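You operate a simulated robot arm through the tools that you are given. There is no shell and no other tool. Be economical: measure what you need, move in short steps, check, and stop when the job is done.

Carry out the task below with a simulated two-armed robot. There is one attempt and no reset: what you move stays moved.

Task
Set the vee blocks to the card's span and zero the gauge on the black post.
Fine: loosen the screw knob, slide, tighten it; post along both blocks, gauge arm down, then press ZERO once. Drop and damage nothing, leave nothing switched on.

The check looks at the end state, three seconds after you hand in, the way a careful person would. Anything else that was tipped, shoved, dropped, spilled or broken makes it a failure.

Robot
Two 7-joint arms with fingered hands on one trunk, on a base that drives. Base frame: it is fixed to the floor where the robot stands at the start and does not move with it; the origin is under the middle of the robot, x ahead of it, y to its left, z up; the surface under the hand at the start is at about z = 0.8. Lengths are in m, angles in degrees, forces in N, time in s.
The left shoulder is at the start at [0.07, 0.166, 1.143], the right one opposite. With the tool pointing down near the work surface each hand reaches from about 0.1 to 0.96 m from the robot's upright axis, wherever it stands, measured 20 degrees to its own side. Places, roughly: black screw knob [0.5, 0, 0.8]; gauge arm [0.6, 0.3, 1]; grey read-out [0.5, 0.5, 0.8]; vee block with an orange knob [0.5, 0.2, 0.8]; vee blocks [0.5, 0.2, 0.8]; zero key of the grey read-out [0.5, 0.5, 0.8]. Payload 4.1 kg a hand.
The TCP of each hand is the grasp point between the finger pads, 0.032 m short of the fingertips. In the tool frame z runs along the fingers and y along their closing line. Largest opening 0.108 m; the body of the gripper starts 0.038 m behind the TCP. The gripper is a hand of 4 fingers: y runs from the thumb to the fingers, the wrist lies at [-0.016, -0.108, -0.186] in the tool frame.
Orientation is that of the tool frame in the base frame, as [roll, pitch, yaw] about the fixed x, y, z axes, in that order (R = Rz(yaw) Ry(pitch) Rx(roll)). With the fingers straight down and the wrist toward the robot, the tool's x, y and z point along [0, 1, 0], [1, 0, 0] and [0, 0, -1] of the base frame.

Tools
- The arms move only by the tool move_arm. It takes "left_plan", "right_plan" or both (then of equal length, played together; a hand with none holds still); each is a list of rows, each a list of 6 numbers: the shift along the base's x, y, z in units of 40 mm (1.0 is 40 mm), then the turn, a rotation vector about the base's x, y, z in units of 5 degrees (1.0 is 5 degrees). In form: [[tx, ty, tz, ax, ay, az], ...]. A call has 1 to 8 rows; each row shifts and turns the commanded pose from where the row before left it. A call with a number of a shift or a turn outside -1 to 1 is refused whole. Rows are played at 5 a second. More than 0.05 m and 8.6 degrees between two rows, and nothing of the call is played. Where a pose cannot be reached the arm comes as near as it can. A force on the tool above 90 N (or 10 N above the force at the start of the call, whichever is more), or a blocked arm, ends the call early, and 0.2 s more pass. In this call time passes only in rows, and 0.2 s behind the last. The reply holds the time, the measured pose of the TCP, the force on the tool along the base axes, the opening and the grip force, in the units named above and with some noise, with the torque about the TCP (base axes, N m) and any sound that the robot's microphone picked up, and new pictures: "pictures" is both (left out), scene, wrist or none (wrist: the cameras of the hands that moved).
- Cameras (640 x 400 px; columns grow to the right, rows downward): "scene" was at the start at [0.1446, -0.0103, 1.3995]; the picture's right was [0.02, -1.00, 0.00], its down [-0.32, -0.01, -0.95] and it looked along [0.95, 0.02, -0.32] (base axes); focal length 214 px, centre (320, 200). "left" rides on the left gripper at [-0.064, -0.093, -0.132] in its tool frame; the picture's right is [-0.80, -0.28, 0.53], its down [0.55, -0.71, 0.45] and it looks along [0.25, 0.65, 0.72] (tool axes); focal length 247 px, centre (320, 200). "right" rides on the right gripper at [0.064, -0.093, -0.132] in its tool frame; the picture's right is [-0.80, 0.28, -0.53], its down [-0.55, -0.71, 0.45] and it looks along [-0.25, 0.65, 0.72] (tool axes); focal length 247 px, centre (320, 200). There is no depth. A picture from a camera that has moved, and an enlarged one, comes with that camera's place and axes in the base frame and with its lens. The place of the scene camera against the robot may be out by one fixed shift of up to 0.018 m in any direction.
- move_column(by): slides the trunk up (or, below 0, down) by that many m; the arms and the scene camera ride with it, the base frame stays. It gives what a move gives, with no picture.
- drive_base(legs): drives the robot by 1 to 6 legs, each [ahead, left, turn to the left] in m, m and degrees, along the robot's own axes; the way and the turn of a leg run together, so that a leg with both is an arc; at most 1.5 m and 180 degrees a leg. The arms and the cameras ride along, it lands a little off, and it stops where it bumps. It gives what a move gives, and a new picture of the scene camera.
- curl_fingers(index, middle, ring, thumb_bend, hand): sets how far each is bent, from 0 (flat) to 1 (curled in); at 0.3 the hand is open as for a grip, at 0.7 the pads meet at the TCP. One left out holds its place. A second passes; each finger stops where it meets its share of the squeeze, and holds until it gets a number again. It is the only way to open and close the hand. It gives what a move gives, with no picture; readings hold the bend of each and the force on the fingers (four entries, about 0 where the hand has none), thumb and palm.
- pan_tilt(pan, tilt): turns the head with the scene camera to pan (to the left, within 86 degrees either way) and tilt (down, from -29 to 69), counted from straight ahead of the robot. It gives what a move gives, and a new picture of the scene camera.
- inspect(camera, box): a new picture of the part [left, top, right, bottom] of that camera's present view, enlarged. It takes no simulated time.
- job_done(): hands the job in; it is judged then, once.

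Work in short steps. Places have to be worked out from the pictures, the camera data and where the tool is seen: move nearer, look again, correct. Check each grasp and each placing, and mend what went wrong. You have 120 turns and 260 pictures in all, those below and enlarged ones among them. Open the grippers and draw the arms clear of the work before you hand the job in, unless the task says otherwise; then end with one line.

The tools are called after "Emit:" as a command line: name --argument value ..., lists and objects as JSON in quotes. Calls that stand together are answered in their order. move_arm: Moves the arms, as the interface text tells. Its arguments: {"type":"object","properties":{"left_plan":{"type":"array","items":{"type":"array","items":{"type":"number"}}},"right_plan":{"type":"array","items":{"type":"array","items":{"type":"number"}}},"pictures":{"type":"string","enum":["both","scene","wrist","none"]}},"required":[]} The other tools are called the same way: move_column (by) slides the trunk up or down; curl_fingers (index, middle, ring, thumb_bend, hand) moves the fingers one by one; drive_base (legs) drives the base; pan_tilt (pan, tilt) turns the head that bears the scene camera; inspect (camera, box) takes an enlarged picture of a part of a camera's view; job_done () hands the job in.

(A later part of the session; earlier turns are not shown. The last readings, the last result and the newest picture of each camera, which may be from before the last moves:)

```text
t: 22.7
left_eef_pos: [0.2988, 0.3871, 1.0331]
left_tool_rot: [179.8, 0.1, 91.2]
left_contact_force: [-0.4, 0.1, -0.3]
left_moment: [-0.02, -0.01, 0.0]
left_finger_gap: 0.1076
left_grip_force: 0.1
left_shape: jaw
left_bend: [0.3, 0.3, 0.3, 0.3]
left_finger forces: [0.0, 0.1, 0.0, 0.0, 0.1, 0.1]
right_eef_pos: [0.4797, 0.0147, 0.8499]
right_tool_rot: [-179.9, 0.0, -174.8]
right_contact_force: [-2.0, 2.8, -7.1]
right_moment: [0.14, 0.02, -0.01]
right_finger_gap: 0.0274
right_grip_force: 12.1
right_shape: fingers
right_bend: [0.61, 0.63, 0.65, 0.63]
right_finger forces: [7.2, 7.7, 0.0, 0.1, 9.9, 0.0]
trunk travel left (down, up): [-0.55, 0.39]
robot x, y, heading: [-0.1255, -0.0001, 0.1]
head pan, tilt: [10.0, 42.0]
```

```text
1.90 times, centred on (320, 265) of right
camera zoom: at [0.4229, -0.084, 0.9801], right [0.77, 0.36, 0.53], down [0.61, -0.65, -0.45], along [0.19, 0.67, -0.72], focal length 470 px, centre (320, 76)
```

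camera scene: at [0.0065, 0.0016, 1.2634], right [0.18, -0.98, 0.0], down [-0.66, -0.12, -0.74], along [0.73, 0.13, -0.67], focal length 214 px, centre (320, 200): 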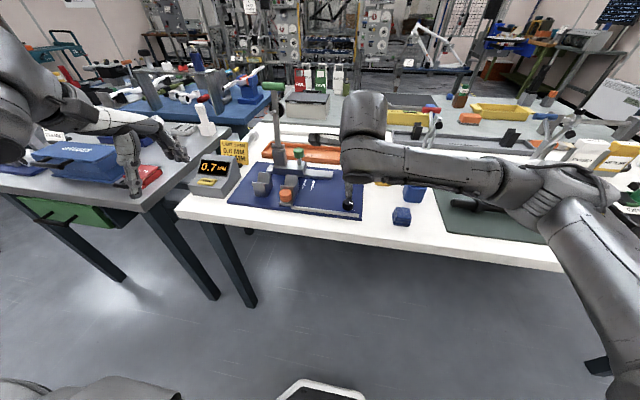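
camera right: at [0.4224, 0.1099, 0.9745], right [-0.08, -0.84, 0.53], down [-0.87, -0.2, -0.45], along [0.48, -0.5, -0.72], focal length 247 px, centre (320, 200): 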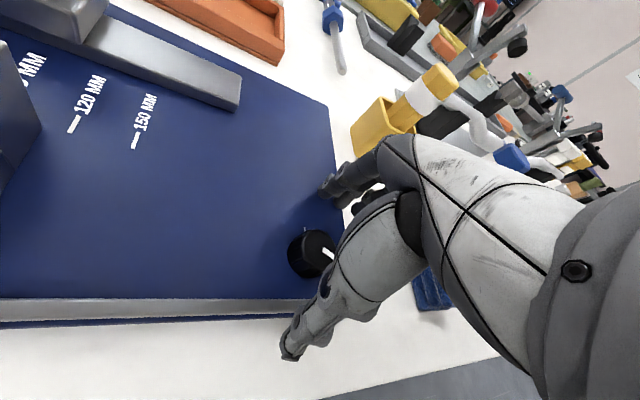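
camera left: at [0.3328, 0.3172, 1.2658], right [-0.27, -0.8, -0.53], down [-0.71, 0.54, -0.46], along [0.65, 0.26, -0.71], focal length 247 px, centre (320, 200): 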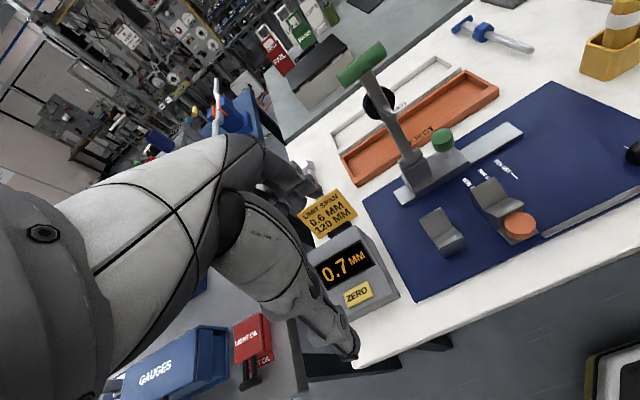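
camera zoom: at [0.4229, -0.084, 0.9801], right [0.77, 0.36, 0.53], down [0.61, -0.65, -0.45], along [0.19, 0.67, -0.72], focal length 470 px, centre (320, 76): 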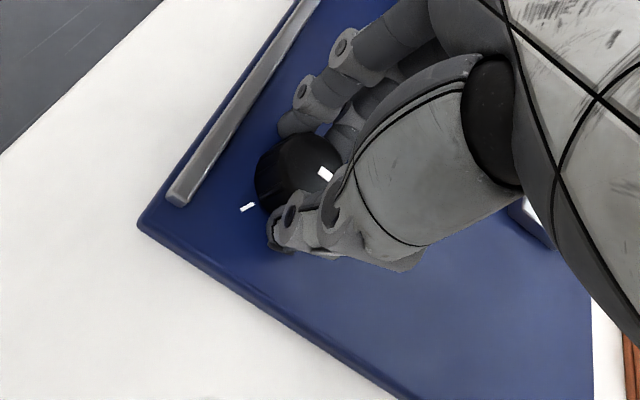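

120° turned, torque still near zero. Release, lift and look at the pointer against the ticks.

Emit:
curl_fingers --hand "right" --index 0.5 --middle 0.5 --ring 0.5 --thumb_bend 0.5

Emit:
move_arm --right_plan '[[0, 0, 1, 0, 0, 0], [0, 0, 1, 0, 0, 0]]' --pictures "none"

Emit:
inspect --camera "right" --box '[180, 160, 420, 370]'

```text
t: 23.7
left_eef_pos: [0.2982, 0.3866, 1.0324]
left_tool_rot: [179.8, 0.1, 91.2]
left_contact_force: [-0.4, 0.0, -0.8]
left_moment: [-0.03, 0.02, 0.0]
left_finger_gap: 0.1078
left_grip_force: 0.0
left_shape: jaw
left_bend: [0.3, 0.3, 0.3, 0.3]
left_finger forces: [0.0, 0.1, 0.0, 0.0, 0.0, 0.1]
right_eef_pos: [0.4804, 0.0156, 0.8507]
right_tool_rot: [-179.8, 0.2, -174.9]
right_contact_force: [0.3, -0.6, -0.3]
right_moment: [-0.01, 0.01, -0.03]
right_finger_gap: 0.0551
right_grip_force: 0.1
right_shape: fingers
right_bend: [0.5, 0.5, 0.5, 0.5]
right_finger forces: [0.0, 0.0, 0.0, 0.0, 0.1, 0.1]
trunk travel left (down, up): [-0.55, 0.39]
robot x, y, heading: [-0.1305, 0.0031, 0.1]
head pan, tilt: [10.0, 42.0]
```

```text
t: 24.3
left_eef_pos: [0.2975, 0.3863, 1.0329]
left_tool_rot: [179.8, 0.2, 91.3]
left_contact_force: [-0.3, 0.0, 0.5]
left_moment: [0.0, -0.01, 0.01]
left_finger_gap: 0.1074
left_grip_force: 0.0
left_shape: jaw
left_bend: [0.3, 0.3, 0.3, 0.3]
left_finger forces: [0.0, 0.0, 0.0, 0.0, 0.0, 0.0]
right_eef_pos: [0.478, 0.0129, 0.9313]
right_tool_rot: [180.0, 0.1, -174.9]
right_contact_force: [-0.7, -0.6, -0.5]
right_moment: [0.01, -0.03, -0.02]
right_finger_gap: 0.0551
right_grip_force: 0.1
right_shape: fingers
right_bend: [0.5, 0.5, 0.5, 0.5]
right_finger forces: [0.0, 0.1, 0.0, 0.0, 0.1, 0.1]
trunk travel left (down, up): [-0.55, 0.39]
robot x, y, heading: [-0.1274, 0.0008, -0.2]
head pan, tilt: [10.0, 42.0]
```

```text
1.90 times, centred on (300, 265) of right
camera zoom: at [0.4199, -0.0855, 1.0609], right [0.77, 0.35, 0.53], down [0.61, -0.66, -0.45], along [0.19, 0.67, -0.72], focal length 470 px, centre (358, 76)
```

zoom: 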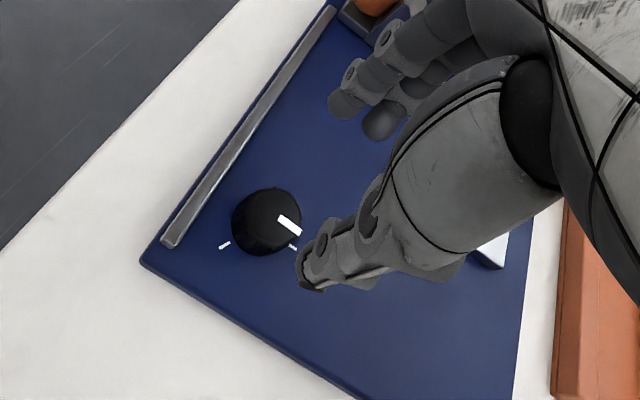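

Pointer now sits on the other tick: loosened. Next, open the hand and hover above the orange handle (~0.463, 0.196) with the closing line along y.

Emit:
curl_fingers --hand "right" --index 0.35 --middle 0.35 --ring 0.35 --thumb_bend 0.35

Emit:
move_arm --right_plan '[[0, 1, 0.3, 0, 0, -1], [-0.1, 1, 0.2, 0, 0, 0], [-0.1, 1, 0, 0, 0, 0], [-0.1, 0.9, 0, 0, 0, 0], [0, 0.6, 0, 0, 0, 0]]' --pictures "both"

Emit:
inspect --camera "right" --box '[180, 160, 460, 390]'

```text
t: 25.3
left_eef_pos: [0.2986, 0.3868, 1.0326]
left_tool_rot: [179.7, 0.2, 91.3]
left_contact_force: [-0.3, 0.7, 0.1]
left_moment: [0.02, -0.02, 0.04]
left_finger_gap: 0.1077
left_grip_force: 0.1
left_shape: jaw
left_bend: [0.3, 0.3, 0.3, 0.3]
left_finger forces: [0.0, 0.0, 0.0, 0.1, 0.0, 0.0]
right_eef_pos: [0.4787, 0.0121, 0.9308]
right_tool_rot: [-179.8, 0.1, -174.9]
right_contact_force: [-0.3, -0.7, 0.8]
right_moment: [0.01, 0.0, -0.01]
right_finger_gap: 0.0949
right_grip_force: 0.1
right_shape: fingers
right_bend: [0.35, 0.35, 0.35, 0.35]
right_finger forces: [0.0, 0.0, 0.0, 0.0, 0.0, 0.1]
trunk travel left (down, up): [-0.55, 0.39]
robot x, y, heading: [-0.1262, 0.0003, 0.2]
head pan, tilt: [10.0, 42.0]
```

```text
t: 26.5
left_eef_pos: [0.2974, 0.3875, 1.0327]
left_tool_rot: [179.8, 0.1, 91.2]
left_contact_force: [-0.3, 0.2, 0.5]
left_moment: [0.02, -0.01, 0.0]
left_finger_gap: 0.1077
left_grip_force: 0.0
left_shape: jaw
left_bend: [0.3, 0.3, 0.3, 0.3]
left_finger forces: [0.0, 0.0, 0.0, 0.1, 0.1, 0.1]
right_eef_pos: [0.4666, 0.197, 0.9493]
right_tool_rot: [-179.9, 0.1, -180.0]
right_contact_force: [-0.4, -0.3, -0.5]
right_moment: [-0.02, -0.03, 0.01]
right_finger_gap: 0.0953
right_grip_force: 0.0
right_shape: fingers
right_bend: [0.35, 0.35, 0.35, 0.35]
right_finger forces: [0.1, 0.0, 0.1, 0.0, 0.1, 0.1]
trunk travel left (down, up): [-0.55, 0.39]
robot x, y, heading: [-0.1278, -0.0048, -0.2]
head pan, tilt: [10.0, 42.0]
camera scene: at [0.0064, 0.0025, 1.2633], right [0.18, -0.98, 0.0], down [-0.66, -0.12, -0.74], along [0.73, 0.13, -0.67], focal length 214 px, centre (320, 200)
camera right: at [0.4003, 0.1036, 1.0788], right [0.8, 0.29, 0.53], down [0.55, -0.71, -0.44], along [0.25, 0.65, -0.72], focal length 247 px, centre (320, 200)
```

scene: 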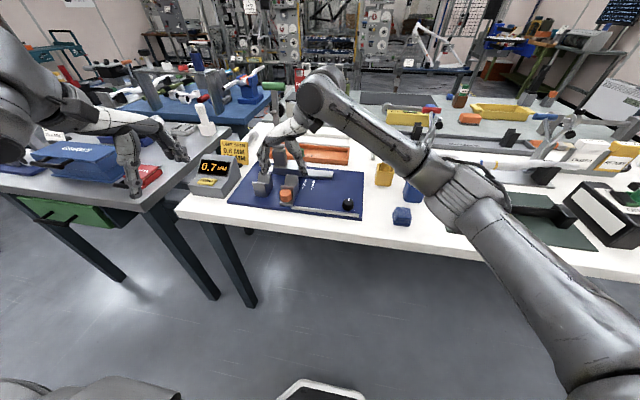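
right: 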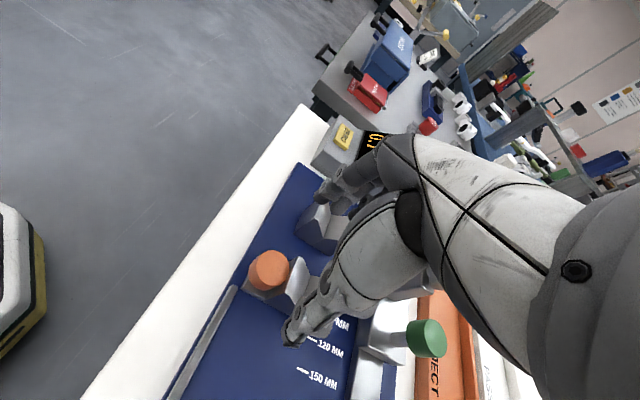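

```text
1.74 times, centred on (320, 275) of right
camera zoom: at [0.4003, 0.1036, 1.0788], right [0.8, 0.29, 0.53], down [0.55, -0.71, -0.44], along [0.25, 0.65, -0.72], focal length 430 px, centre (320, 70)
```

zoom: 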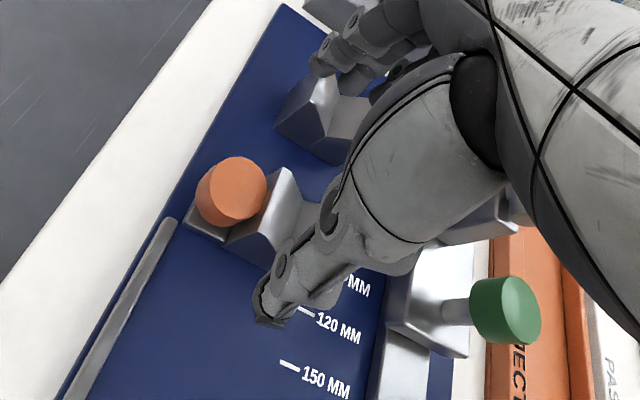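

The orange handle's centre is about (0.460, 0.199), top ≈0.85; tick lines are at y ≈0.168 (120) and 0.139 (150), so the block needs to go −30 mm. Descend around the handle.

Emit:
move_arm --right_plan '[[-0.15, 0.05, -0.8, 0, 0, 0], [0, 0, -0.8, 0, 0, 0]]' --pictures "none"

Emit:
inspect --camera "right" --box '[180, 160, 460, 390]'

```text
t: 27.1
left_eef_pos: [0.2983, 0.3866, 1.0342]
left_tool_rot: [179.7, 0.2, 91.2]
left_contact_force: [-0.3, -0.6, 0.1]
left_moment: [-0.02, 0.0, 0.01]
left_finger_gap: 0.1076
left_grip_force: 0.1
left_shape: jaw
left_bend: [0.3, 0.3, 0.3, 0.3]
left_finger forces: [0.0, 0.1, 0.0, 0.1, 0.0, 0.0]
right_eef_pos: [0.4621, 0.195, 0.886]
right_tool_rot: [-179.9, 0.1, -179.9]
right_contact_force: [0.0, 0.9, 0.2]
right_moment: [-0.01, -0.01, 0.0]
right_finger_gap: 0.0954
right_grip_force: 0.0
right_shape: fingers
right_bend: [0.35, 0.35, 0.35, 0.35]
right_finger forces: [0.0, 0.1, 0.1, 0.0, 0.1, 0.0]
trunk travel left (down, up): [-0.55, 0.39]
robot x, y, heading: [-0.1298, -0.0036, 0.2]
head pan, tilt: [10.0, 42.0]
```

```text
1.74 times, centred on (320, 275) of right
camera zoom: at [0.3958, 0.1028, 1.0148], right [0.8, 0.29, 0.53], down [0.55, -0.71, -0.45], along [0.25, 0.65, -0.72], focal length 430 px, centre (320, 70)
```

zoom: 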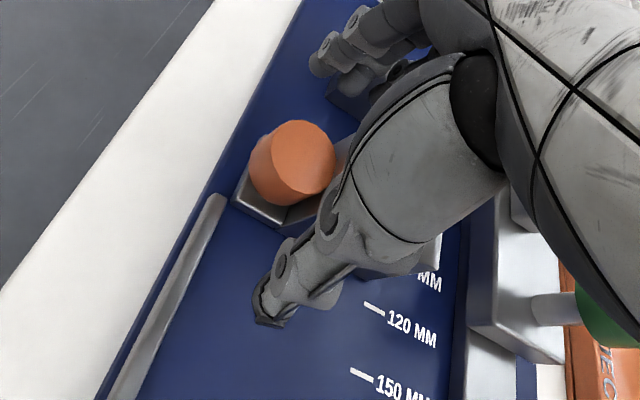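

Triangulated handle top centre at (0.4605, 0.200, 0.85). Shift +4 mm in y, descend 33 mm, then close.

Emit:
move_arm --right_plan '[[-0.03, 0.11, -0.4, 0, 0, 0], [0, 0, -0.42, 0, 0, 0]]' --pictures "none"

Emit:
curl_fingers --hand "right" --index 0.55 --middle 0.55 --ring 0.55 --thumb_bend 0.6

Emit:
inspect --camera "right" --box '[180, 160, 460, 390]'

```text
t: 27.7
left_eef_pos: [0.2995, 0.3864, 1.0328]
left_tool_rot: [179.9, 0.1, 91.2]
left_contact_force: [-0.3, 1.3, -0.1]
left_moment: [0.0, 0.04, 0.04]
left_finger_gap: 0.1078
left_grip_force: 0.1
left_shape: jaw
left_bend: [0.3, 0.3, 0.3, 0.3]
left_finger forces: [0.0, 0.0, 0.0, 0.0, 0.0, 0.1]
right_eef_pos: [0.4612, 0.1992, 0.8524]
right_tool_rot: [-179.9, 0.1, 180.0]
right_contact_force: [0.1, 0.1, -0.1]
right_moment: [0.01, 0.0, 0.02]
right_finger_gap: 0.0954
right_grip_force: 0.1
right_shape: fingers
right_bend: [0.35, 0.35, 0.35, 0.35]
right_finger forces: [0.0, 0.0, 0.0, 0.0, 0.0, 0.1]
trunk travel left (down, up): [-0.55, 0.39]
robot x, y, heading: [-0.1298, -0.0016, 0.1]
head pan, tilt: [10.0, 42.0]
```

```text
t: 28.7
left_eef_pos: [0.2994, 0.3872, 1.0318]
left_tool_rot: [179.7, 0.0, 91.2]
left_contact_force: [0.1, 0.5, 0.0]
left_moment: [-0.02, -0.01, -0.01]
left_finger_gap: 0.1078
left_grip_force: 0.1
left_shape: jaw
left_bend: [0.3, 0.3, 0.3, 0.3]
left_finger forces: [0.0, 0.0, 0.0, 0.0, 0.0, 0.0]
right_eef_pos: [0.4612, 0.199, 0.8515]
right_tool_rot: [-179.9, 0.1, -179.8]
right_contact_force: [0.4, -0.9, -0.5]
right_moment: [-0.04, 0.0, -0.01]
right_finger_gap: 0.0398
right_grip_force: 1.3
right_shape: fingers
right_bend: [0.55, 0.55, 0.55, 0.57]
right_finger forces: [0.6, 0.4, 0.2, 0.1, 1.8, 0.0]
trunk travel left (down, up): [-0.55, 0.39]
robot x, y, heading: [-0.124, -0.0011, -0.2]
head pan, tilt: [10.0, 42.0]
```

```text
1.74 times, centred on (320, 275) of right
camera zoom: at [0.3954, 0.1057, 0.9814], right [0.8, 0.29, 0.53], down [0.55, -0.71, -0.45], along [0.25, 0.65, -0.72], focal length 430 px, centre (320, 70)
```

zoom: 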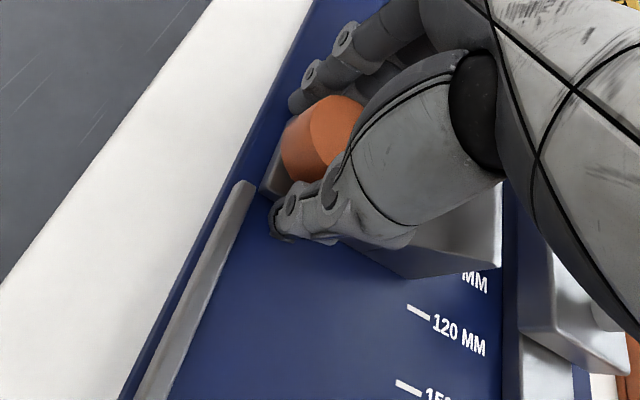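

Handle held lightly; squeeze a bit more and slide −25 mm, then check.

Emit:
curl_fingers --hand "right" --index 0.6 --middle 0.6 --ring 0.6 --thumb_bend 0.65

Emit:
move_arm --right_plan '[[0, -0.15, 0, 0, 0, 0], [0, -0.15, 0, 0, 0, 0], [0, -0.15, 0, 0, 0, 0], [0, -0.15, 0, 0, 0, 0]]' --pictures "none"

Emit:
inspect --camera "right" --box '[220, 200, 520, 400]'

```text
t: 29.7
left_eef_pos: [0.2983, 0.3868, 1.0328]
left_tool_rot: [179.7, 0.1, 91.2]
left_contact_force: [-0.8, -0.5, 0.6]
left_moment: [0.0, 0.02, 0.03]
left_finger_gap: 0.1075
left_grip_force: 0.1
left_shape: jaw
left_bend: [0.3, 0.3, 0.3, 0.3]
left_finger forces: [0.0, 0.0, 0.1, 0.0, 0.0, 0.1]
right_eef_pos: [0.4626, 0.1981, 0.8517]
right_tool_rot: [-179.9, 0.1, -179.9]
right_contact_force: [0.3, 0.5, 0.3]
right_moment: [-0.04, -0.01, 0.05]
right_finger_gap: 0.0381
right_grip_force: 7.0
right_shape: fingers
right_bend: [0.56, 0.57, 0.57, 0.58]
right_finger forces: [2.6, 2.7, 2.3, 0.0, 7.0, 0.0]
trunk travel left (down, up): [-0.55, 0.39]
robot x, y, heading: [-0.1277, -0.0014, 0.1]
head pan, tilt: [10.0, 42.0]
```

```text
t: 30.7
left_eef_pos: [0.2981, 0.3861, 1.0327]
left_tool_rot: [179.8, 0.2, 91.2]
left_contact_force: [0.4, -1.0, 0.4]
left_moment: [-0.02, 0.0, 0.0]
left_finger_gap: 0.1074
left_grip_force: 0.0
left_shape: jaw
left_bend: [0.3, 0.3, 0.3, 0.3]
left_finger forces: [0.0, 0.0, 0.0, 0.0, 0.0, 0.0]
right_eef_pos: [0.4617, 0.1769, 0.8527]
right_tool_rot: [-179.8, 0.1, -179.9]
right_contact_force: [1.6, 1.2, -2.7]
right_moment: [-0.05, -0.07, 0.01]
right_finger_gap: 0.0383
right_grip_force: 6.3
right_shape: fingers
right_bend: [0.56, 0.57, 0.57, 0.58]
right_finger forces: [2.5, 2.3, 2.1, 0.0, 5.8, 0.0]
trunk travel left (down, up): [-0.55, 0.39]
robot x, y, heading: [-0.1252, -0.0013, 0.1]
head pan, tilt: [10.0, 42.0]
```

```text
2.00 times, centred on (370, 300) of right
camera zoom: at [0.3952, 0.084, 0.9822], right [0.8, 0.29, 0.53], down [0.55, -0.71, -0.45], along [0.25, 0.65, -0.72], focal length 494 px, centre (220, 0)
```

zoom: 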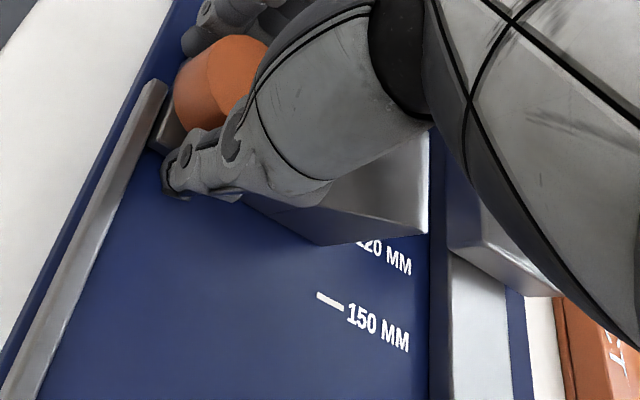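

It slides with almost no force. 6 mm more, then view from the left hand camera.

Emit:
move_arm --right_plan '[[0, -0.15, 0, 0, 0, 0]]' --pictures "none"

Emit:
inspect --camera "left" --box '[340, 20, 560, 180]'

Emit:
inspect --camera "right" --box '[220, 200, 520, 400]'

```text
t: 31.1
left_eef_pos: [0.299, 0.3869, 1.0331]
left_tool_rot: [179.8, 0.1, 91.2]
left_contact_force: [-0.4, -0.6, 0.5]
left_moment: [0.0, 0.03, -0.02]
left_finger_gap: 0.1077
left_grip_force: 0.1
left_shape: jaw
left_bend: [0.3, 0.3, 0.3, 0.3]
left_finger forces: [0.0, 0.0, 0.0, 0.0, 0.0, 0.0]
right_eef_pos: [0.4611, 0.171, 0.8518]
right_tool_rot: [-180.0, 0.0, -179.9]
right_contact_force: [2.5, 1.4, -4.0]
right_moment: [0.0, 0.02, -0.01]
right_finger_gap: 0.0382
right_grip_force: 5.7
right_shape: fingers
right_bend: [0.56, 0.57, 0.57, 0.58]
right_finger forces: [2.3, 2.3, 2.1, 0.1, 5.0, 0.1]
trunk travel left (down, up): [-0.55, 0.39]
robot x, y, heading: [-0.1275, -0.0016, -0.0]
head pan, tilt: [10.0, 42.0]
```

```text
2.50 times, centred on (450, 100) of left
camera zoom: at [0.2075, 0.32, 1.1638], right [-0.26, -0.8, -0.53], down [-0.72, 0.53, -0.45], along [0.65, 0.26, -0.72], focal length 617 px, centre (-5, 450)
```

zoom: 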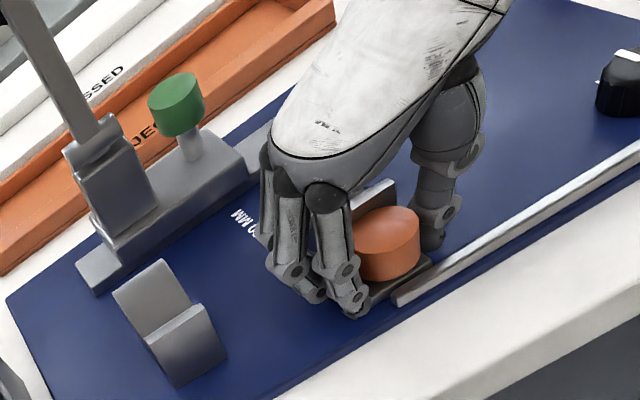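

```text
2.00 times, centred on (370, 300) of right
camera zoom: at [0.3951, 0.0781, 0.9825], right [0.8, 0.29, 0.53], down [0.55, -0.71, -0.45], along [0.25, 0.65, -0.72], focal length 494 px, centre (220, 0)
```

zoom: 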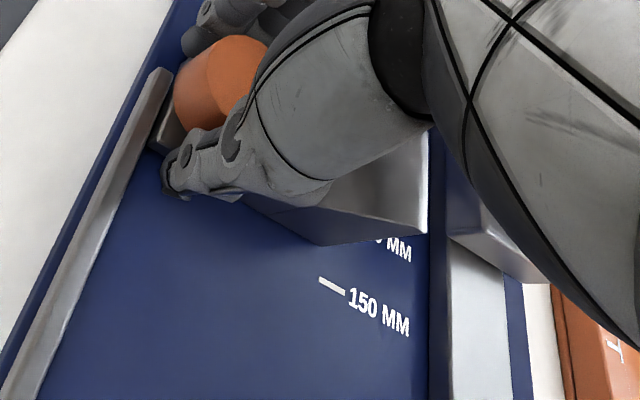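

Release, lift away, and take a clear view of the block against the tick lines.

Emit:
curl_fingers --hand "right" --index 0.38 --middle 0.38 --ring 0.38 --thumb_bend 0.38

Emit:
move_arm --right_plan '[[0, 0, 0.9, 0, 0, 0], [0, 0, 0.9, 0, 0, 0], [-0.3, -0.8, 0.7, 0, 0, -1], [-0.3, -0.8, 0.5, 0, 0, -1], [-0.3, -0.8, 0.3, 0, 0, -1], [0, -0.5, 0, 0, 0, -1], [0, 0, 0, 0, 0, -1], [0, 0, 0, 0, 0, -1]]' --pictures "wrist"

Emit:
inspect --camera "left" --box '[360, 40, 520, 160]'

Emit:
inspect --camera "scene" --box '[220, 130, 380, 230]'

```text
t: 32.1
left_eef_pos: [0.2978, 0.387, 1.0333]
left_tool_rot: [179.8, 0.2, 91.3]
left_contact_force: [-0.3, -0.1, 0.8]
left_moment: [0.01, -0.01, -0.03]
left_finger_gap: 0.1079
left_grip_force: 0.0
left_shape: jaw
left_bend: [0.3, 0.3, 0.3, 0.3]
left_finger forces: [0.1, 0.1, 0.0, 0.1, 0.0, 0.0]
right_eef_pos: [0.4602, 0.1715, 0.8533]
right_tool_rot: [-180.0, 0.1, -179.8]
right_contact_force: [0.7, 0.2, -1.0]
right_moment: [-0.02, -0.03, -0.01]
right_finger_gap: 0.0868
right_grip_force: 0.0
right_shape: fingers
right_bend: [0.38, 0.38, 0.38, 0.38]
right_finger forces: [0.0, 0.0, 0.0, 0.0, 0.0, 0.0]
trunk travel left (down, up): [-0.55, 0.39]
robot x, y, heading: [-0.1267, 0.0055, 0.4]
head pan, tilt: [10.0, 42.0]
```

```text
t: 33.9
left_eef_pos: [0.298, 0.3864, 1.0321]
left_tool_rot: [179.7, 0.1, 91.2]
left_contact_force: [-0.7, 0.1, -0.8]
left_moment: [0.03, 0.01, -0.03]
left_finger_gap: 0.1077
left_grip_force: 0.2
left_shape: jaw
left_bend: [0.3, 0.3, 0.3, 0.3]
left_finger forces: [0.1, 0.0, 0.1, 0.0, 0.0, 0.0]
right_eef_pos: [0.4254, 0.0538, 0.9861]
right_tool_rot: [-180.0, 0.0, 150.0]
right_contact_force: [-0.1, -0.1, -0.7]
right_moment: [0.01, -0.02, 0.01]
right_finger_gap: 0.0873
right_grip_force: 0.0
right_shape: fingers
right_bend: [0.38, 0.38, 0.38, 0.38]
right_finger forces: [0.0, 0.0, 0.1, 0.1, 0.0, 0.1]
trunk travel left (down, up): [-0.55, 0.39]
robot x, y, heading: [-0.1252, 0.0001, 0.0]
head pan, tilt: [10.0, 42.0]
camera right: at [0.3209, 0.0056, 1.1166], right [0.83, -0.15, 0.53], down [0.12, -0.89, -0.45], along [0.54, 0.44, -0.72], focal length 247 px, centre (320, 200)
```

right: 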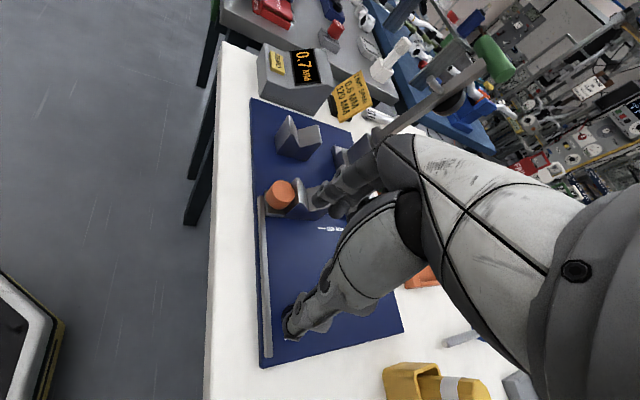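

```text
3.33 times, centred on (440, 100) of left
camera zoom: at [0.2066, 0.3198, 1.1642], right [-0.26, -0.8, -0.53], down [-0.72, 0.53, -0.45], along [0.65, 0.26, -0.72], focal length 823 px, centre (-80, 533)
```

zoom: 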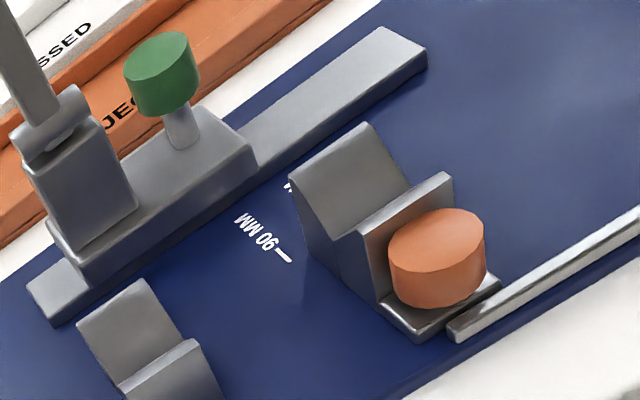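

```text
4.00 times, centred on (300, 180) of scene
camera zoom: at [0.0064, 0.0017, 1.2634], right [0.18, -0.98, 0.0], down [-0.66, -0.12, -0.74], along [0.73, 0.13, -0.67], focal length 858 px, centre (400, 280)
```

zoom: 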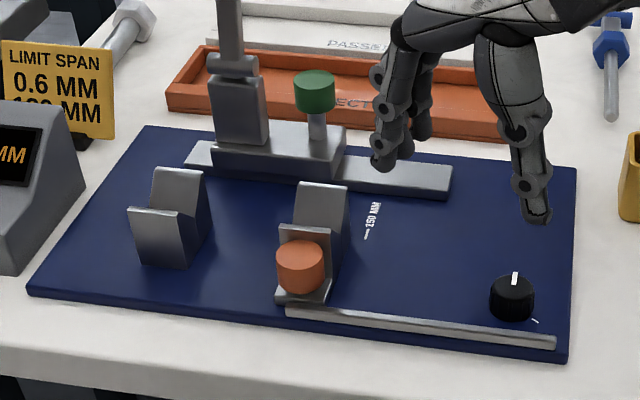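

Need a steeper view of the 120 tick behind the block; raise and reposition the right hand camera above it.

Emit:
move_arm --right_plan '[[0.5, 0, 0.5, 0, 0, -1], [0.5, 0, 0.5, 0, 0, -1], [0.5, 0, 0.3, 0, 0, -1], [0.5, 0, 0, 0, 0, -1], [0.5, 0, 0, 0, 0, -1], [0.5, 0, 0, 0, 0, -1], [0.5, 0, 0, 0, 0, -1], [0.5, 0, 0, 0, 0, -1]]' --pictures "wrist"

Emit:
inspect --camera "right" --box '[100, 100, 340, 340]'

```text
t: 35.7
left_eef_pos: [0.2989, 0.3877, 1.0329]
left_tool_rot: [179.7, 0.2, 91.2]
left_contact_force: [-0.2, -0.7, 0.0]
left_moment: [0.02, 0.0, 0.02]
left_finger_gap: 0.1076
left_grip_force: 0.0
left_shape: jaw
left_bend: [0.3, 0.3, 0.3, 0.3]
left_finger forces: [0.0, 0.0, 0.0, 0.1, 0.0, 0.1]
right_eef_pos: [0.5844, 0.0536, 1.0368]
right_tool_rot: [-179.8, 0.1, 110.0]
right_contact_force: [-0.1, 0.2, -0.3]
right_moment: [0.02, 0.01, -0.02]
right_finger_gap: 0.0876
right_grip_force: 0.1
right_shape: fingers
right_bend: [0.38, 0.38, 0.38, 0.38]
right_finger forces: [0.1, 0.0, 0.0, 0.0, 0.0, 0.0]
trunk travel left (down, up): [-0.55, 0.39]
robot x, y, heading: [-0.1277, -0.0009, -0.1]
head pan, tilt: [10.0, 42.0]
camera right: at [0.4737, 0.083, 1.1662], right [0.54, -0.65, 0.53], down [-0.48, -0.76, -0.44], along [0.69, -0.01, -0.72], focal length 247 px, centre (320, 200)
```

right: 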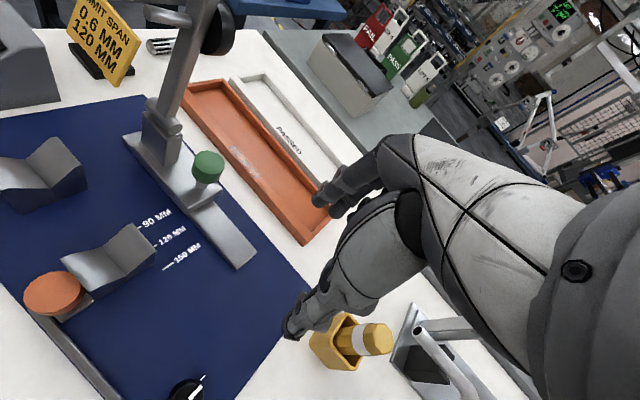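

```text
1.67 times, centred on (220, 220) of right
camera zoom: at [0.4737, 0.083, 1.1662], right [0.54, -0.65, 0.53], down [-0.48, -0.76, -0.44], along [0.69, -0.01, -0.72], focal length 412 px, centre (487, 167)
```

zoom: 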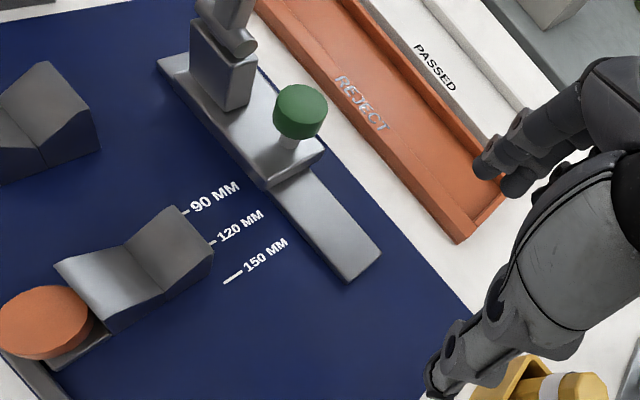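

Emit:
inspect --camera "right" --box '[120, 190, 220, 290]'

```text
4.00 times, centred on (170, 240) of right
camera zoom: at [0.4737, 0.083, 1.1662], right [0.54, -0.65, 0.53], down [-0.48, -0.76, -0.44], along [0.69, -0.01, -0.72], focal length 988 px, centre (920, 40)
```

zoom: 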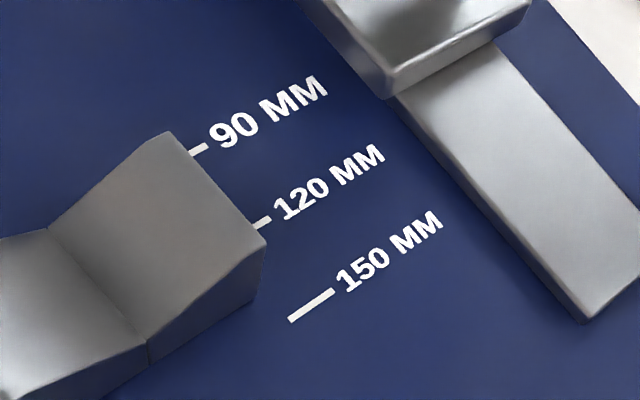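

Emit:
inspect --camera "right" --box '[0, 130, 160, 290]'

```text
2.50 times, centred on (80, 210) of right
camera zoom: at [0.4737, 0.083, 1.1662], right [0.54, -0.65, 0.53], down [-0.48, -0.76, -0.44], along [0.69, -0.01, -0.72], focal length 617 px, centre (920, 175)
```

zoom: 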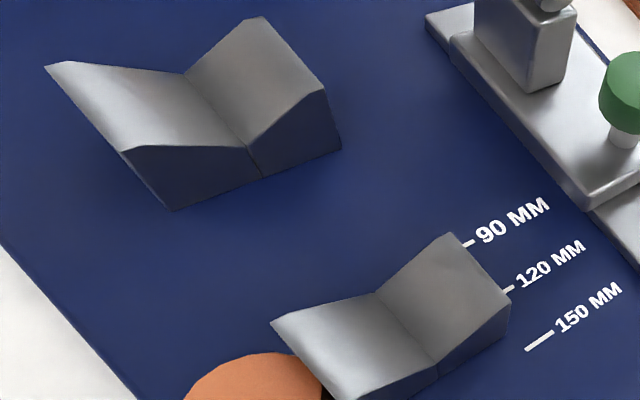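

Block centre y≈0.1694 vs the 120 tick at ≈0.169 — aligned. Now return to the knob to tighten (clockwise 120°): first rotate to yaw ~185 over it.

Emit:
curl_fingers --hand "right" --index 0.5 --middle 0.5 --ring 0.5 --thumb_bend 0.5

Emit:
move_arm --right_plan '[[-0.5, -0.2, 0, 0, 0, 1], [-0.5, -0.2, 0, 0, 0, 1], [-0.5, -0.2, 0, 0, 0, 1], [-0.5, -0.2, -0.4, 0, 0, 1], [-0.5, -0.2, -0.4, 0, 0, 1], [-0.1, 0, -0.4, 0, 0, 1], [0, 0, -0.4, 0, 0, 1], [0, 0, -0.4, 0, 0, 1]]' --pictures "none"

Emit:
move_arm --right_plan '[[0, 0, -0.3, 0, 0, 1], [0, 0, -0.3, 0, 0, 1], [0, 0, 0, 0, 0, 1], [0, 0, 0, 0, 0, 1], [0, 0, 0, 0, 0, 1], [0, 0, 0, 0, 0, 1], [0, 0, 0, 0, 0, 1]]' --pictures "none"

Emit:
inspect --camera "right" --box '[180, 160, 420, 370]'

```text
t: 36.7
left_eef_pos: [0.2982, 0.3872, 1.0327]
left_tool_rot: [179.8, 0.1, 91.2]
left_contact_force: [0.3, -0.3, 0.8]
left_moment: [0.03, -0.02, 0.01]
left_finger_gap: 0.1076
left_grip_force: 0.1
left_shape: jaw
left_bend: [0.3, 0.3, 0.3, 0.3]
left_finger forces: [0.0, 0.0, 0.1, 0.1, 0.0, 0.1]
right_eef_pos: [0.5837, 0.055, 1.0368]
right_tool_rot: [-179.8, 0.2, 110.1]
right_contact_force: [0.1, 0.4, 0.5]
right_moment: [-0.03, 0.02, -0.03]
right_finger_gap: 0.0563
right_grip_force: 0.1
right_shape: fingers
right_bend: [0.5, 0.5, 0.5, 0.5]
right_finger forces: [0.0, 0.0, 0.1, 0.0, 0.0, 0.0]
trunk travel left (down, up): [-0.55, 0.39]
robot x, y, heading: [-0.1245, 0.0012, 0.1]
head pan, tilt: [10.0, 42.0]
```

```text
t: 38.5
left_eef_pos: [0.2988, 0.3864, 1.0321]
left_tool_rot: [179.9, 0.1, 91.1]
left_contact_force: [-0.4, -0.6, 0.0]
left_moment: [-0.02, -0.03, 0.0]
left_finger_gap: 0.1076
left_grip_force: 0.0
left_shape: jaw
left_bend: [0.3, 0.3, 0.3, 0.3]
left_finger forces: [0.0, 0.0, 0.0, 0.1, 0.0, 0.1]
right_eef_pos: [0.4814, 0.0126, 0.9587]
right_tool_rot: [-179.9, 0.2, 150.1]
right_contact_force: [-0.4, 0.6, -0.3]
right_moment: [-0.03, -0.01, -0.02]
right_finger_gap: 0.0562
right_grip_force: 0.1
right_shape: fingers
right_bend: [0.5, 0.5, 0.5, 0.5]
right_finger forces: [0.1, 0.1, 0.1, 0.0, 0.0, 0.1]
trunk travel left (down, up): [-0.55, 0.39]
robot x, y, heading: [-0.1285, 0.0002, -0.0]
head pan, tilt: [10.0, 42.0]
```

```text
t: 40.1
left_eef_pos: [0.2977, 0.3853, 1.0332]
left_tool_rot: [179.8, 0.1, 91.2]
left_contact_force: [0.1, -0.5, 0.2]
left_moment: [0.03, 0.0, -0.01]
left_finger_gap: 0.1076
left_grip_force: 0.0
left_shape: jaw
left_bend: [0.3, 0.3, 0.3, 0.3]
left_finger forces: [0.0, 0.1, 0.0, 0.0, 0.1, 0.0]
right_eef_pos: [0.4809, 0.0146, 0.9345]
right_tool_rot: [-179.9, 0.1, -174.8]
right_contact_force: [0.6, -0.1, 0.1]
right_moment: [0.01, -0.02, 0.02]
right_finger_gap: 0.0561
right_grip_force: 0.0
right_shape: fingers
right_bend: [0.5, 0.5, 0.5, 0.5]
right_finger forces: [0.0, 0.0, 0.0, 0.1, 0.0, 0.1]
trunk travel left (down, up): [-0.55, 0.39]
robot x, y, heading: [-0.1271, -0.0, 0.1]
head pan, tilt: [10.0, 42.0]
```

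```text
1.90 times, centred on (300, 265) of right
camera zoom: at [0.4236, -0.0834, 1.0641], right [0.77, 0.36, 0.53], down [0.61, -0.65, -0.45], along [0.19, 0.67, -0.72], focal length 470 px, centre (358, 76)
```

zoom: 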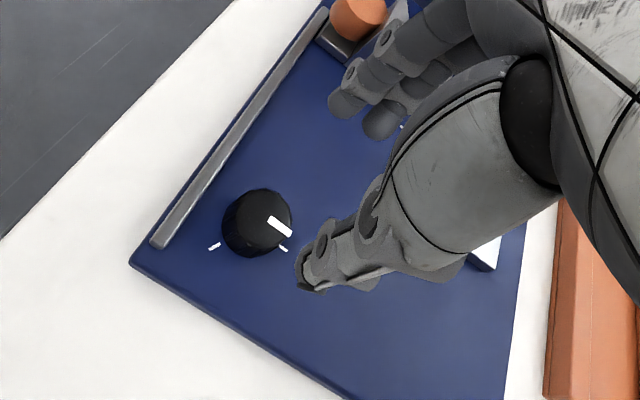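

Good; descend to the same grasp height (0.850) and close.

Emit:
move_arm --right_plan '[[0, 0, -0.9, 0, 0, 0], [0, 0, -0.9, 0, 0, 0], [0, 0, -0.28, 0, 0, 0]]' --pictures "none"

Emit:
curl_fingers --hand "right" --index 0.7 --middle 0.7 --ring 0.65 --thumb_bend 0.72

Emit:
inspect --camera "right" --box '[220, 160, 420, 370]'

```text
t: 40.9
left_eef_pos: [0.2972, 0.3858, 1.0343]
left_tool_rot: [179.8, 0.1, 91.2]
left_contact_force: [0.2, -0.5, 0.3]
left_moment: [-0.02, -0.01, 0.01]
left_finger_gap: 0.1081
left_grip_force: 0.0
left_shape: jaw
left_bend: [0.3, 0.3, 0.3, 0.3]
left_finger forces: [0.0, 0.0, 0.0, 0.1, 0.0, 0.1]
right_eef_pos: [0.4807, 0.012, 0.8483]
right_tool_rot: [-179.9, 0.1, -174.9]
right_contact_force: [0.1, 0.1, 2.8]
right_moment: [0.13, -0.03, 0.02]
right_finger_gap: 0.0561
right_grip_force: 1.1
right_shape: fingers
right_bend: [0.5, 0.5, 0.5, 0.5]
right_finger forces: [0.1, 2.9, 0.0, 0.0, 0.0, 0.0]
trunk travel left (down, up): [-0.55, 0.39]
robot x, y, heading: [-0.1225, 0.0005, 0.0]
head pan, tilt: [10.0, 42.0]
```

```text
t: 41.9
left_eef_pos: [0.2984, 0.388, 1.0326]
left_tool_rot: [179.8, 0.2, 91.2]
left_contact_force: [0.4, 0.1, 0.2]
left_moment: [0.05, 0.01, 0.01]
left_finger_gap: 0.108
left_grip_force: 0.0
left_shape: jaw
left_bend: [0.3, 0.3, 0.3, 0.3]
left_finger forces: [0.0, 0.0, 0.1, 0.1, 0.1, 0.0]
right_eef_pos: [0.4813, 0.0144, 0.849]
right_tool_rot: [-179.9, 0.1, -175.0]
right_contact_force: [1.5, 7.3, 2.3]
right_moment: [0.37, -0.08, 0.05]
right_finger_gap: 0.0278
right_grip_force: 15.4
right_shape: fingers
right_bend: [0.61, 0.62, 0.65, 0.62]
right_finger forces: [7.1, 13.2, 0.0, 0.1, 9.6, 0.0]
trunk travel left (down, up): [-0.55, 0.39]
robot x, y, heading: [-0.1263, -0.0008, 0.1]
head pan, tilt: [10.0, 42.0]
```

```text
1.90 times, centred on (320, 265) of right
camera zoom: at [0.4233, -0.0842, 0.9789], right [0.77, 0.35, 0.53], down [0.61, -0.65, -0.45], along [0.19, 0.67, -0.72], focal length 470 px, centre (320, 76)
```

zoom: 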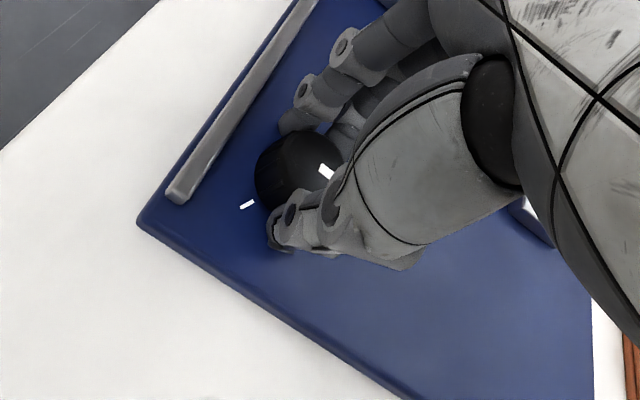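

Gripped the same way. Turn clockwise 80° in two calls (rising 1 mm to avoid plate drag).

Emit:
move_arm --right_plan '[[0, 0, 0.03, 0, 0, -1], [0, 0, 0, 0, 0, -1], [0, 0, 0, 0, 0, -1], [0, 0, 0, 0, 0, -1], [0, 0, 0, 0, 0, -1], [0, 0, 0, 0, 0, -1], [0, 0, 0, 0, 0, -1], [0, 0, 0, 0, 0, -1]]' --pictures "none"

Emit:
move_arm --right_plan '[[0, 0, 0, 0, 0, -1], [0, 0, 0, 0, 0, -1], [0, 0, 0, 0, 0, -1], [0, 0, 0, 0, 0, -1], [0, 0, 0, 0, 0, -1], [0, 0, 0, 0, 0, -1], [0, 0, 0, 0, 0, -1], [0, 0, 0, 0, 0, -1]]' --pictures "none"

Emit:
inspect --camera "right" --box '[220, 160, 420, 370]'

```text
t: 43.7
left_eef_pos: [0.2999, 0.3854, 1.0321]
left_tool_rot: [179.9, 0.1, 91.3]
left_contact_force: [-0.7, -0.8, -0.2]
left_moment: [0.01, -0.05, -0.01]
left_finger_gap: 0.1077
left_grip_force: 0.0
left_shape: jaw
left_bend: [0.3, 0.3, 0.3, 0.3]
left_finger forces: [0.0, 0.0, 0.1, 0.0, 0.1, 0.0]
right_eef_pos: [0.4814, 0.0152, 0.8504]
right_tool_rot: [-179.8, 0.0, 145.0]
right_contact_force: [0.0, -1.0, -12.9]
right_moment: [0.01, -0.02, 0.01]
right_finger_gap: 0.0281
right_grip_force: 10.9
right_shape: fingers
right_bend: [0.62, 0.64, 0.65, 0.62]
right_finger forces: [5.4, 5.1, 0.1, 0.0, 10.9, 0.0]
trunk travel left (down, up): [-0.55, 0.39]
robot x, y, heading: [-0.129, -0.0023, 0.3]
head pan, tilt: [10.0, 42.0]
```

```text
t: 45.5
left_eef_pos: [0.2993, 0.387, 1.0323]
left_tool_rot: [179.9, 0.1, 91.2]
left_contact_force: [-0.9, 0.3, 0.0]
left_moment: [0.0, -0.01, 0.0]
left_finger_gap: 0.1075
left_grip_force: 0.0
left_shape: jaw
left_bend: [0.3, 0.3, 0.3, 0.3]
left_finger forces: [0.1, 0.1, 0.1, 0.0, 0.2, 0.0]
right_eef_pos: [0.4802, 0.0148, 0.8515]
right_tool_rot: [-179.8, 0.1, 105.0]
right_contact_force: [4.7, -4.1, -7.1]
right_moment: [-0.12, -0.19, 0.04]
right_finger_gap: 0.0279
right_grip_force: 11.6
right_shape: fingers
right_bend: [0.62, 0.64, 0.65, 0.62]
right_finger forces: [6.3, 8.0, 0.0, 0.0, 9.4, 0.0]
trunk travel left (down, up): [-0.55, 0.39]
robot x, y, heading: [-0.1297, -0.0032, 0.2]
head pan, tilt: [10.0, 42.0]
```

```text
1.90 times, centred on (320, 265) of right
camera zoom: at [0.3734, 0.0518, 0.9809], right [0.48, -0.7, 0.53], down [-0.54, -0.71, -0.44], along [0.69, -0.07, -0.72], focal length 470 px, centre (320, 76)
```

zoom: 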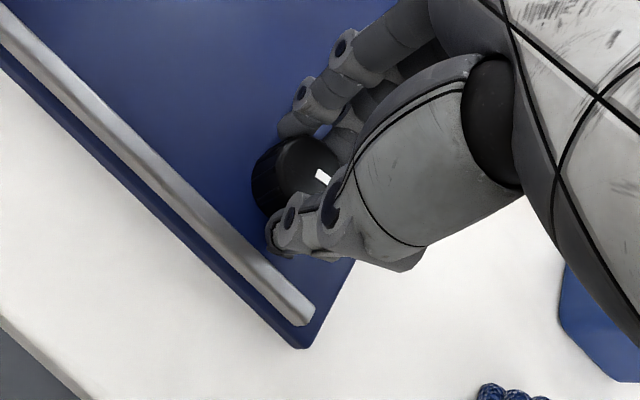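

Turning nicely; 45° more until the stop/tick.

Emit:
move_arm --right_plan '[[0, 0, 0, 0, 0, -1], [0, 0, 0, 0, 0, -1], [0, 0, 0, 0, 0, -1], [0, 0, 0, 0, 0, -1], [0, 0, 0, 0, 0, -1], [0, 0, 0, 0, 0, -1], [0, 0, 0, 0, 0, -1], [0, 0, 0, 0, 0, -1]]' --pictures "none"

Emit:
inspect --camera "right" --box '[220, 160, 420, 370]'

```text
t: 47.3
left_eef_pos: [0.2983, 0.3866, 1.034]
left_tool_rot: [179.8, 0.1, 91.3]
left_contact_force: [0.3, -0.2, -0.2]
left_moment: [0.01, 0.04, 0.03]
left_finger_gap: 0.1074
left_grip_force: 0.1
left_shape: jaw
left_bend: [0.3, 0.3, 0.3, 0.3]
left_finger forces: [0.1, 0.0, 0.0, 0.0, 0.0, 0.0]
right_eef_pos: [0.4804, 0.0133, 0.8513]
right_tool_rot: [-179.7, 0.1, 65.2]
right_contact_force: [-4.3, -7.7, -6.8]
right_moment: [-0.22, 0.08, 0.0]
right_finger_gap: 0.0276
right_grip_force: 12.2
right_shape: fingers
right_bend: [0.62, 0.64, 0.65, 0.62]
right_finger forces: [5.5, 7.4, 0.0, 0.0, 11.2, 0.0]
trunk travel left (down, up): [-0.55, 0.39]
robot x, y, heading: [-0.1248, -0.0028, 0.2]
head pan, tilt: [10.0, 42.0]
```

```text
1.90 times, centred on (320, 265) of right
camera zoom: at [0.4223, 0.1103, 0.9811], right [-0.08, -0.84, 0.53], down [-0.87, -0.2, -0.44], along [0.48, -0.5, -0.72], focal length 470 px, centre (320, 76)
```

zoom: 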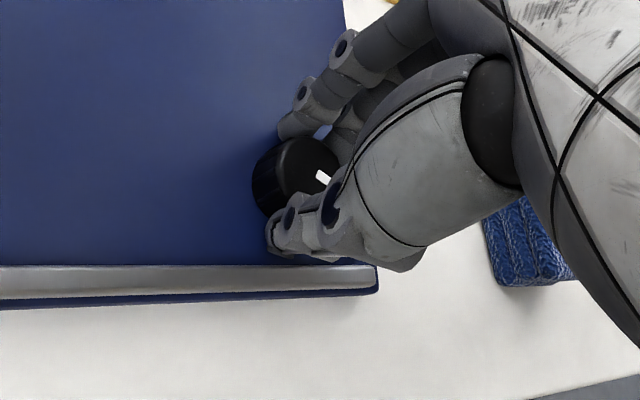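

A bit more (10°) to make sure it is seated, then release, lift and look.

Emit:
move_arm --right_plan '[[0, 0, 0, 0, 0, -1], [0, 0, 0, 0, 0, -0.6]]' --pictures "none"

Emit:
curl_fingers --hand "right" --index 0.5 --middle 0.5 --ring 0.5 --thumb_bend 0.55

Emit:
move_arm --right_plan '[[0, 0, 1, 0, 0, 0], [0, 0, 1, 0, 0, 0]]' --pictures "none"

Emit:
inspect --camera "right" --box '[180, 160, 420, 370]'

```text
t: 47.9
left_eef_pos: [0.2981, 0.3848, 1.032]
left_tool_rot: [179.8, 0.2, 91.2]
left_contact_force: [0.3, 0.1, -0.9]
left_moment: [0.01, -0.04, 0.02]
left_finger_gap: 0.1078
left_grip_force: 0.1
left_shape: jaw
left_bend: [0.3, 0.3, 0.3, 0.3]
left_finger forces: [0.1, 0.0, 0.0, 0.0, 0.1, 0.0]
right_eef_pos: [0.4806, 0.0131, 0.8519]
right_tool_rot: [-179.8, 0.2, 57.1]
right_contact_force: [-5.1, -6.8, -7.5]
right_moment: [-0.16, 0.09, 0.26]
right_finger_gap: 0.0274
right_grip_force: 12.2
right_shape: fingers
right_bend: [0.62, 0.64, 0.65, 0.62]
right_finger forces: [5.8, 6.3, 0.1, 0.2, 12.3, 0.1]
trunk travel left (down, up): [-0.55, 0.39]
robot x, y, heading: [-0.1259, -0.002, 0.5]
head pan, tilt: [10.0, 42.0]
```

```text
t: 48.9
left_eef_pos: [0.2985, 0.387, 1.0329]
left_tool_rot: [179.8, 0.1, 91.2]
left_contact_force: [0.8, -0.1, -0.4]
left_moment: [0.01, 0.02, 0.03]
left_finger_gap: 0.1076
left_grip_force: 0.0
left_shape: jaw
left_bend: [0.3, 0.3, 0.3, 0.3]
left_finger forces: [0.0, 0.0, 0.0, 0.0, 0.0, 0.0]
right_eef_pos: [0.4808, 0.0149, 0.8517]
right_tool_rot: [-179.9, 0.1, 57.1]
right_contact_force: [0.4, 0.6, 0.0]
right_moment: [0.0, -0.02, -0.01]
right_finger_gap: 0.0481
right_grip_force: 0.5
right_shape: fingers
right_bend: [0.5, 0.5, 0.5, 0.55]
right_finger forces: [0.1, 0.0, 0.0, 0.0, 0.8, 0.1]
trunk travel left (down, up): [-0.55, 0.39]
robot x, y, heading: [-0.1273, 0.0024, 0.1]
head pan, tilt: [10.0, 42.0]
```

```text
t: 49.5
left_eef_pos: [0.2979, 0.3873, 1.033]
left_tool_rot: [179.8, 0.1, 91.3]
left_contact_force: [0.1, 0.5, -0.3]
left_moment: [-0.02, -0.04, 0.01]
left_finger_gap: 0.1078
left_grip_force: 0.1
left_shape: jaw
left_bend: [0.3, 0.3, 0.3, 0.3]
left_finger forces: [0.1, 0.0, 0.0, 0.1, 0.0, 0.0]
right_eef_pos: [0.4805, 0.0168, 0.9328]
right_tool_rot: [-179.9, 0.0, 57.1]
right_contact_force: [0.0, -0.1, 0.2]
right_moment: [0.01, 0.02, -0.03]
right_finger_gap: 0.0485
right_grip_force: 0.0
right_shape: fingers
right_bend: [0.5, 0.5, 0.5, 0.55]
right_finger forces: [0.0, 0.0, 0.1, 0.0, 0.1, 0.0]
trunk travel left (down, up): [-0.55, 0.39]
robot x, y, heading: [-0.1265, -0.0006, -0.2]
head pan, tilt: [10.0, 42.0]
```

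```text
1.90 times, centred on (300, 265) of right
camera zoom: at [0.4364, 0.1204, 1.0627], right [-0.19, -0.82, 0.53], down [-0.89, -0.08, -0.45], along [0.41, -0.56, -0.72], focal length 470 px, centre (358, 76)
```

zoom: 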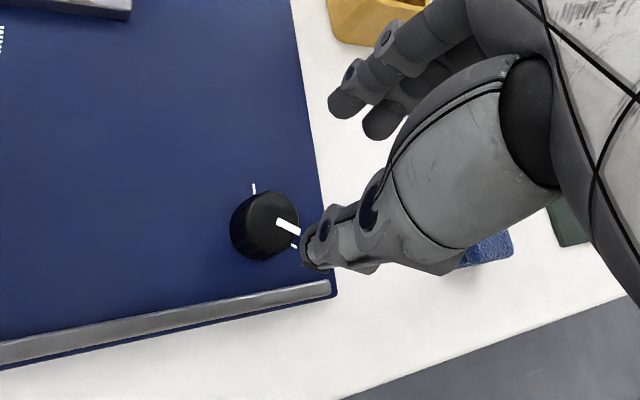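

Emit:
inspect --camera "right" --box '[250, 240, 310, 310]'

```text
5.71 times, centred on (280, 275) of right
camera zoom: at [0.4364, 0.1204, 1.0627], right [-0.19, -0.82, 0.53], down [-0.89, -0.08, -0.45], along [0.41, -0.56, -0.72], focal length 1411 px, centre (549, -229)
```

zoom: 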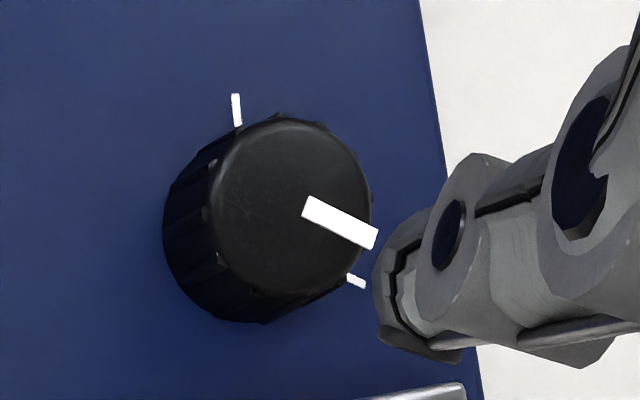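

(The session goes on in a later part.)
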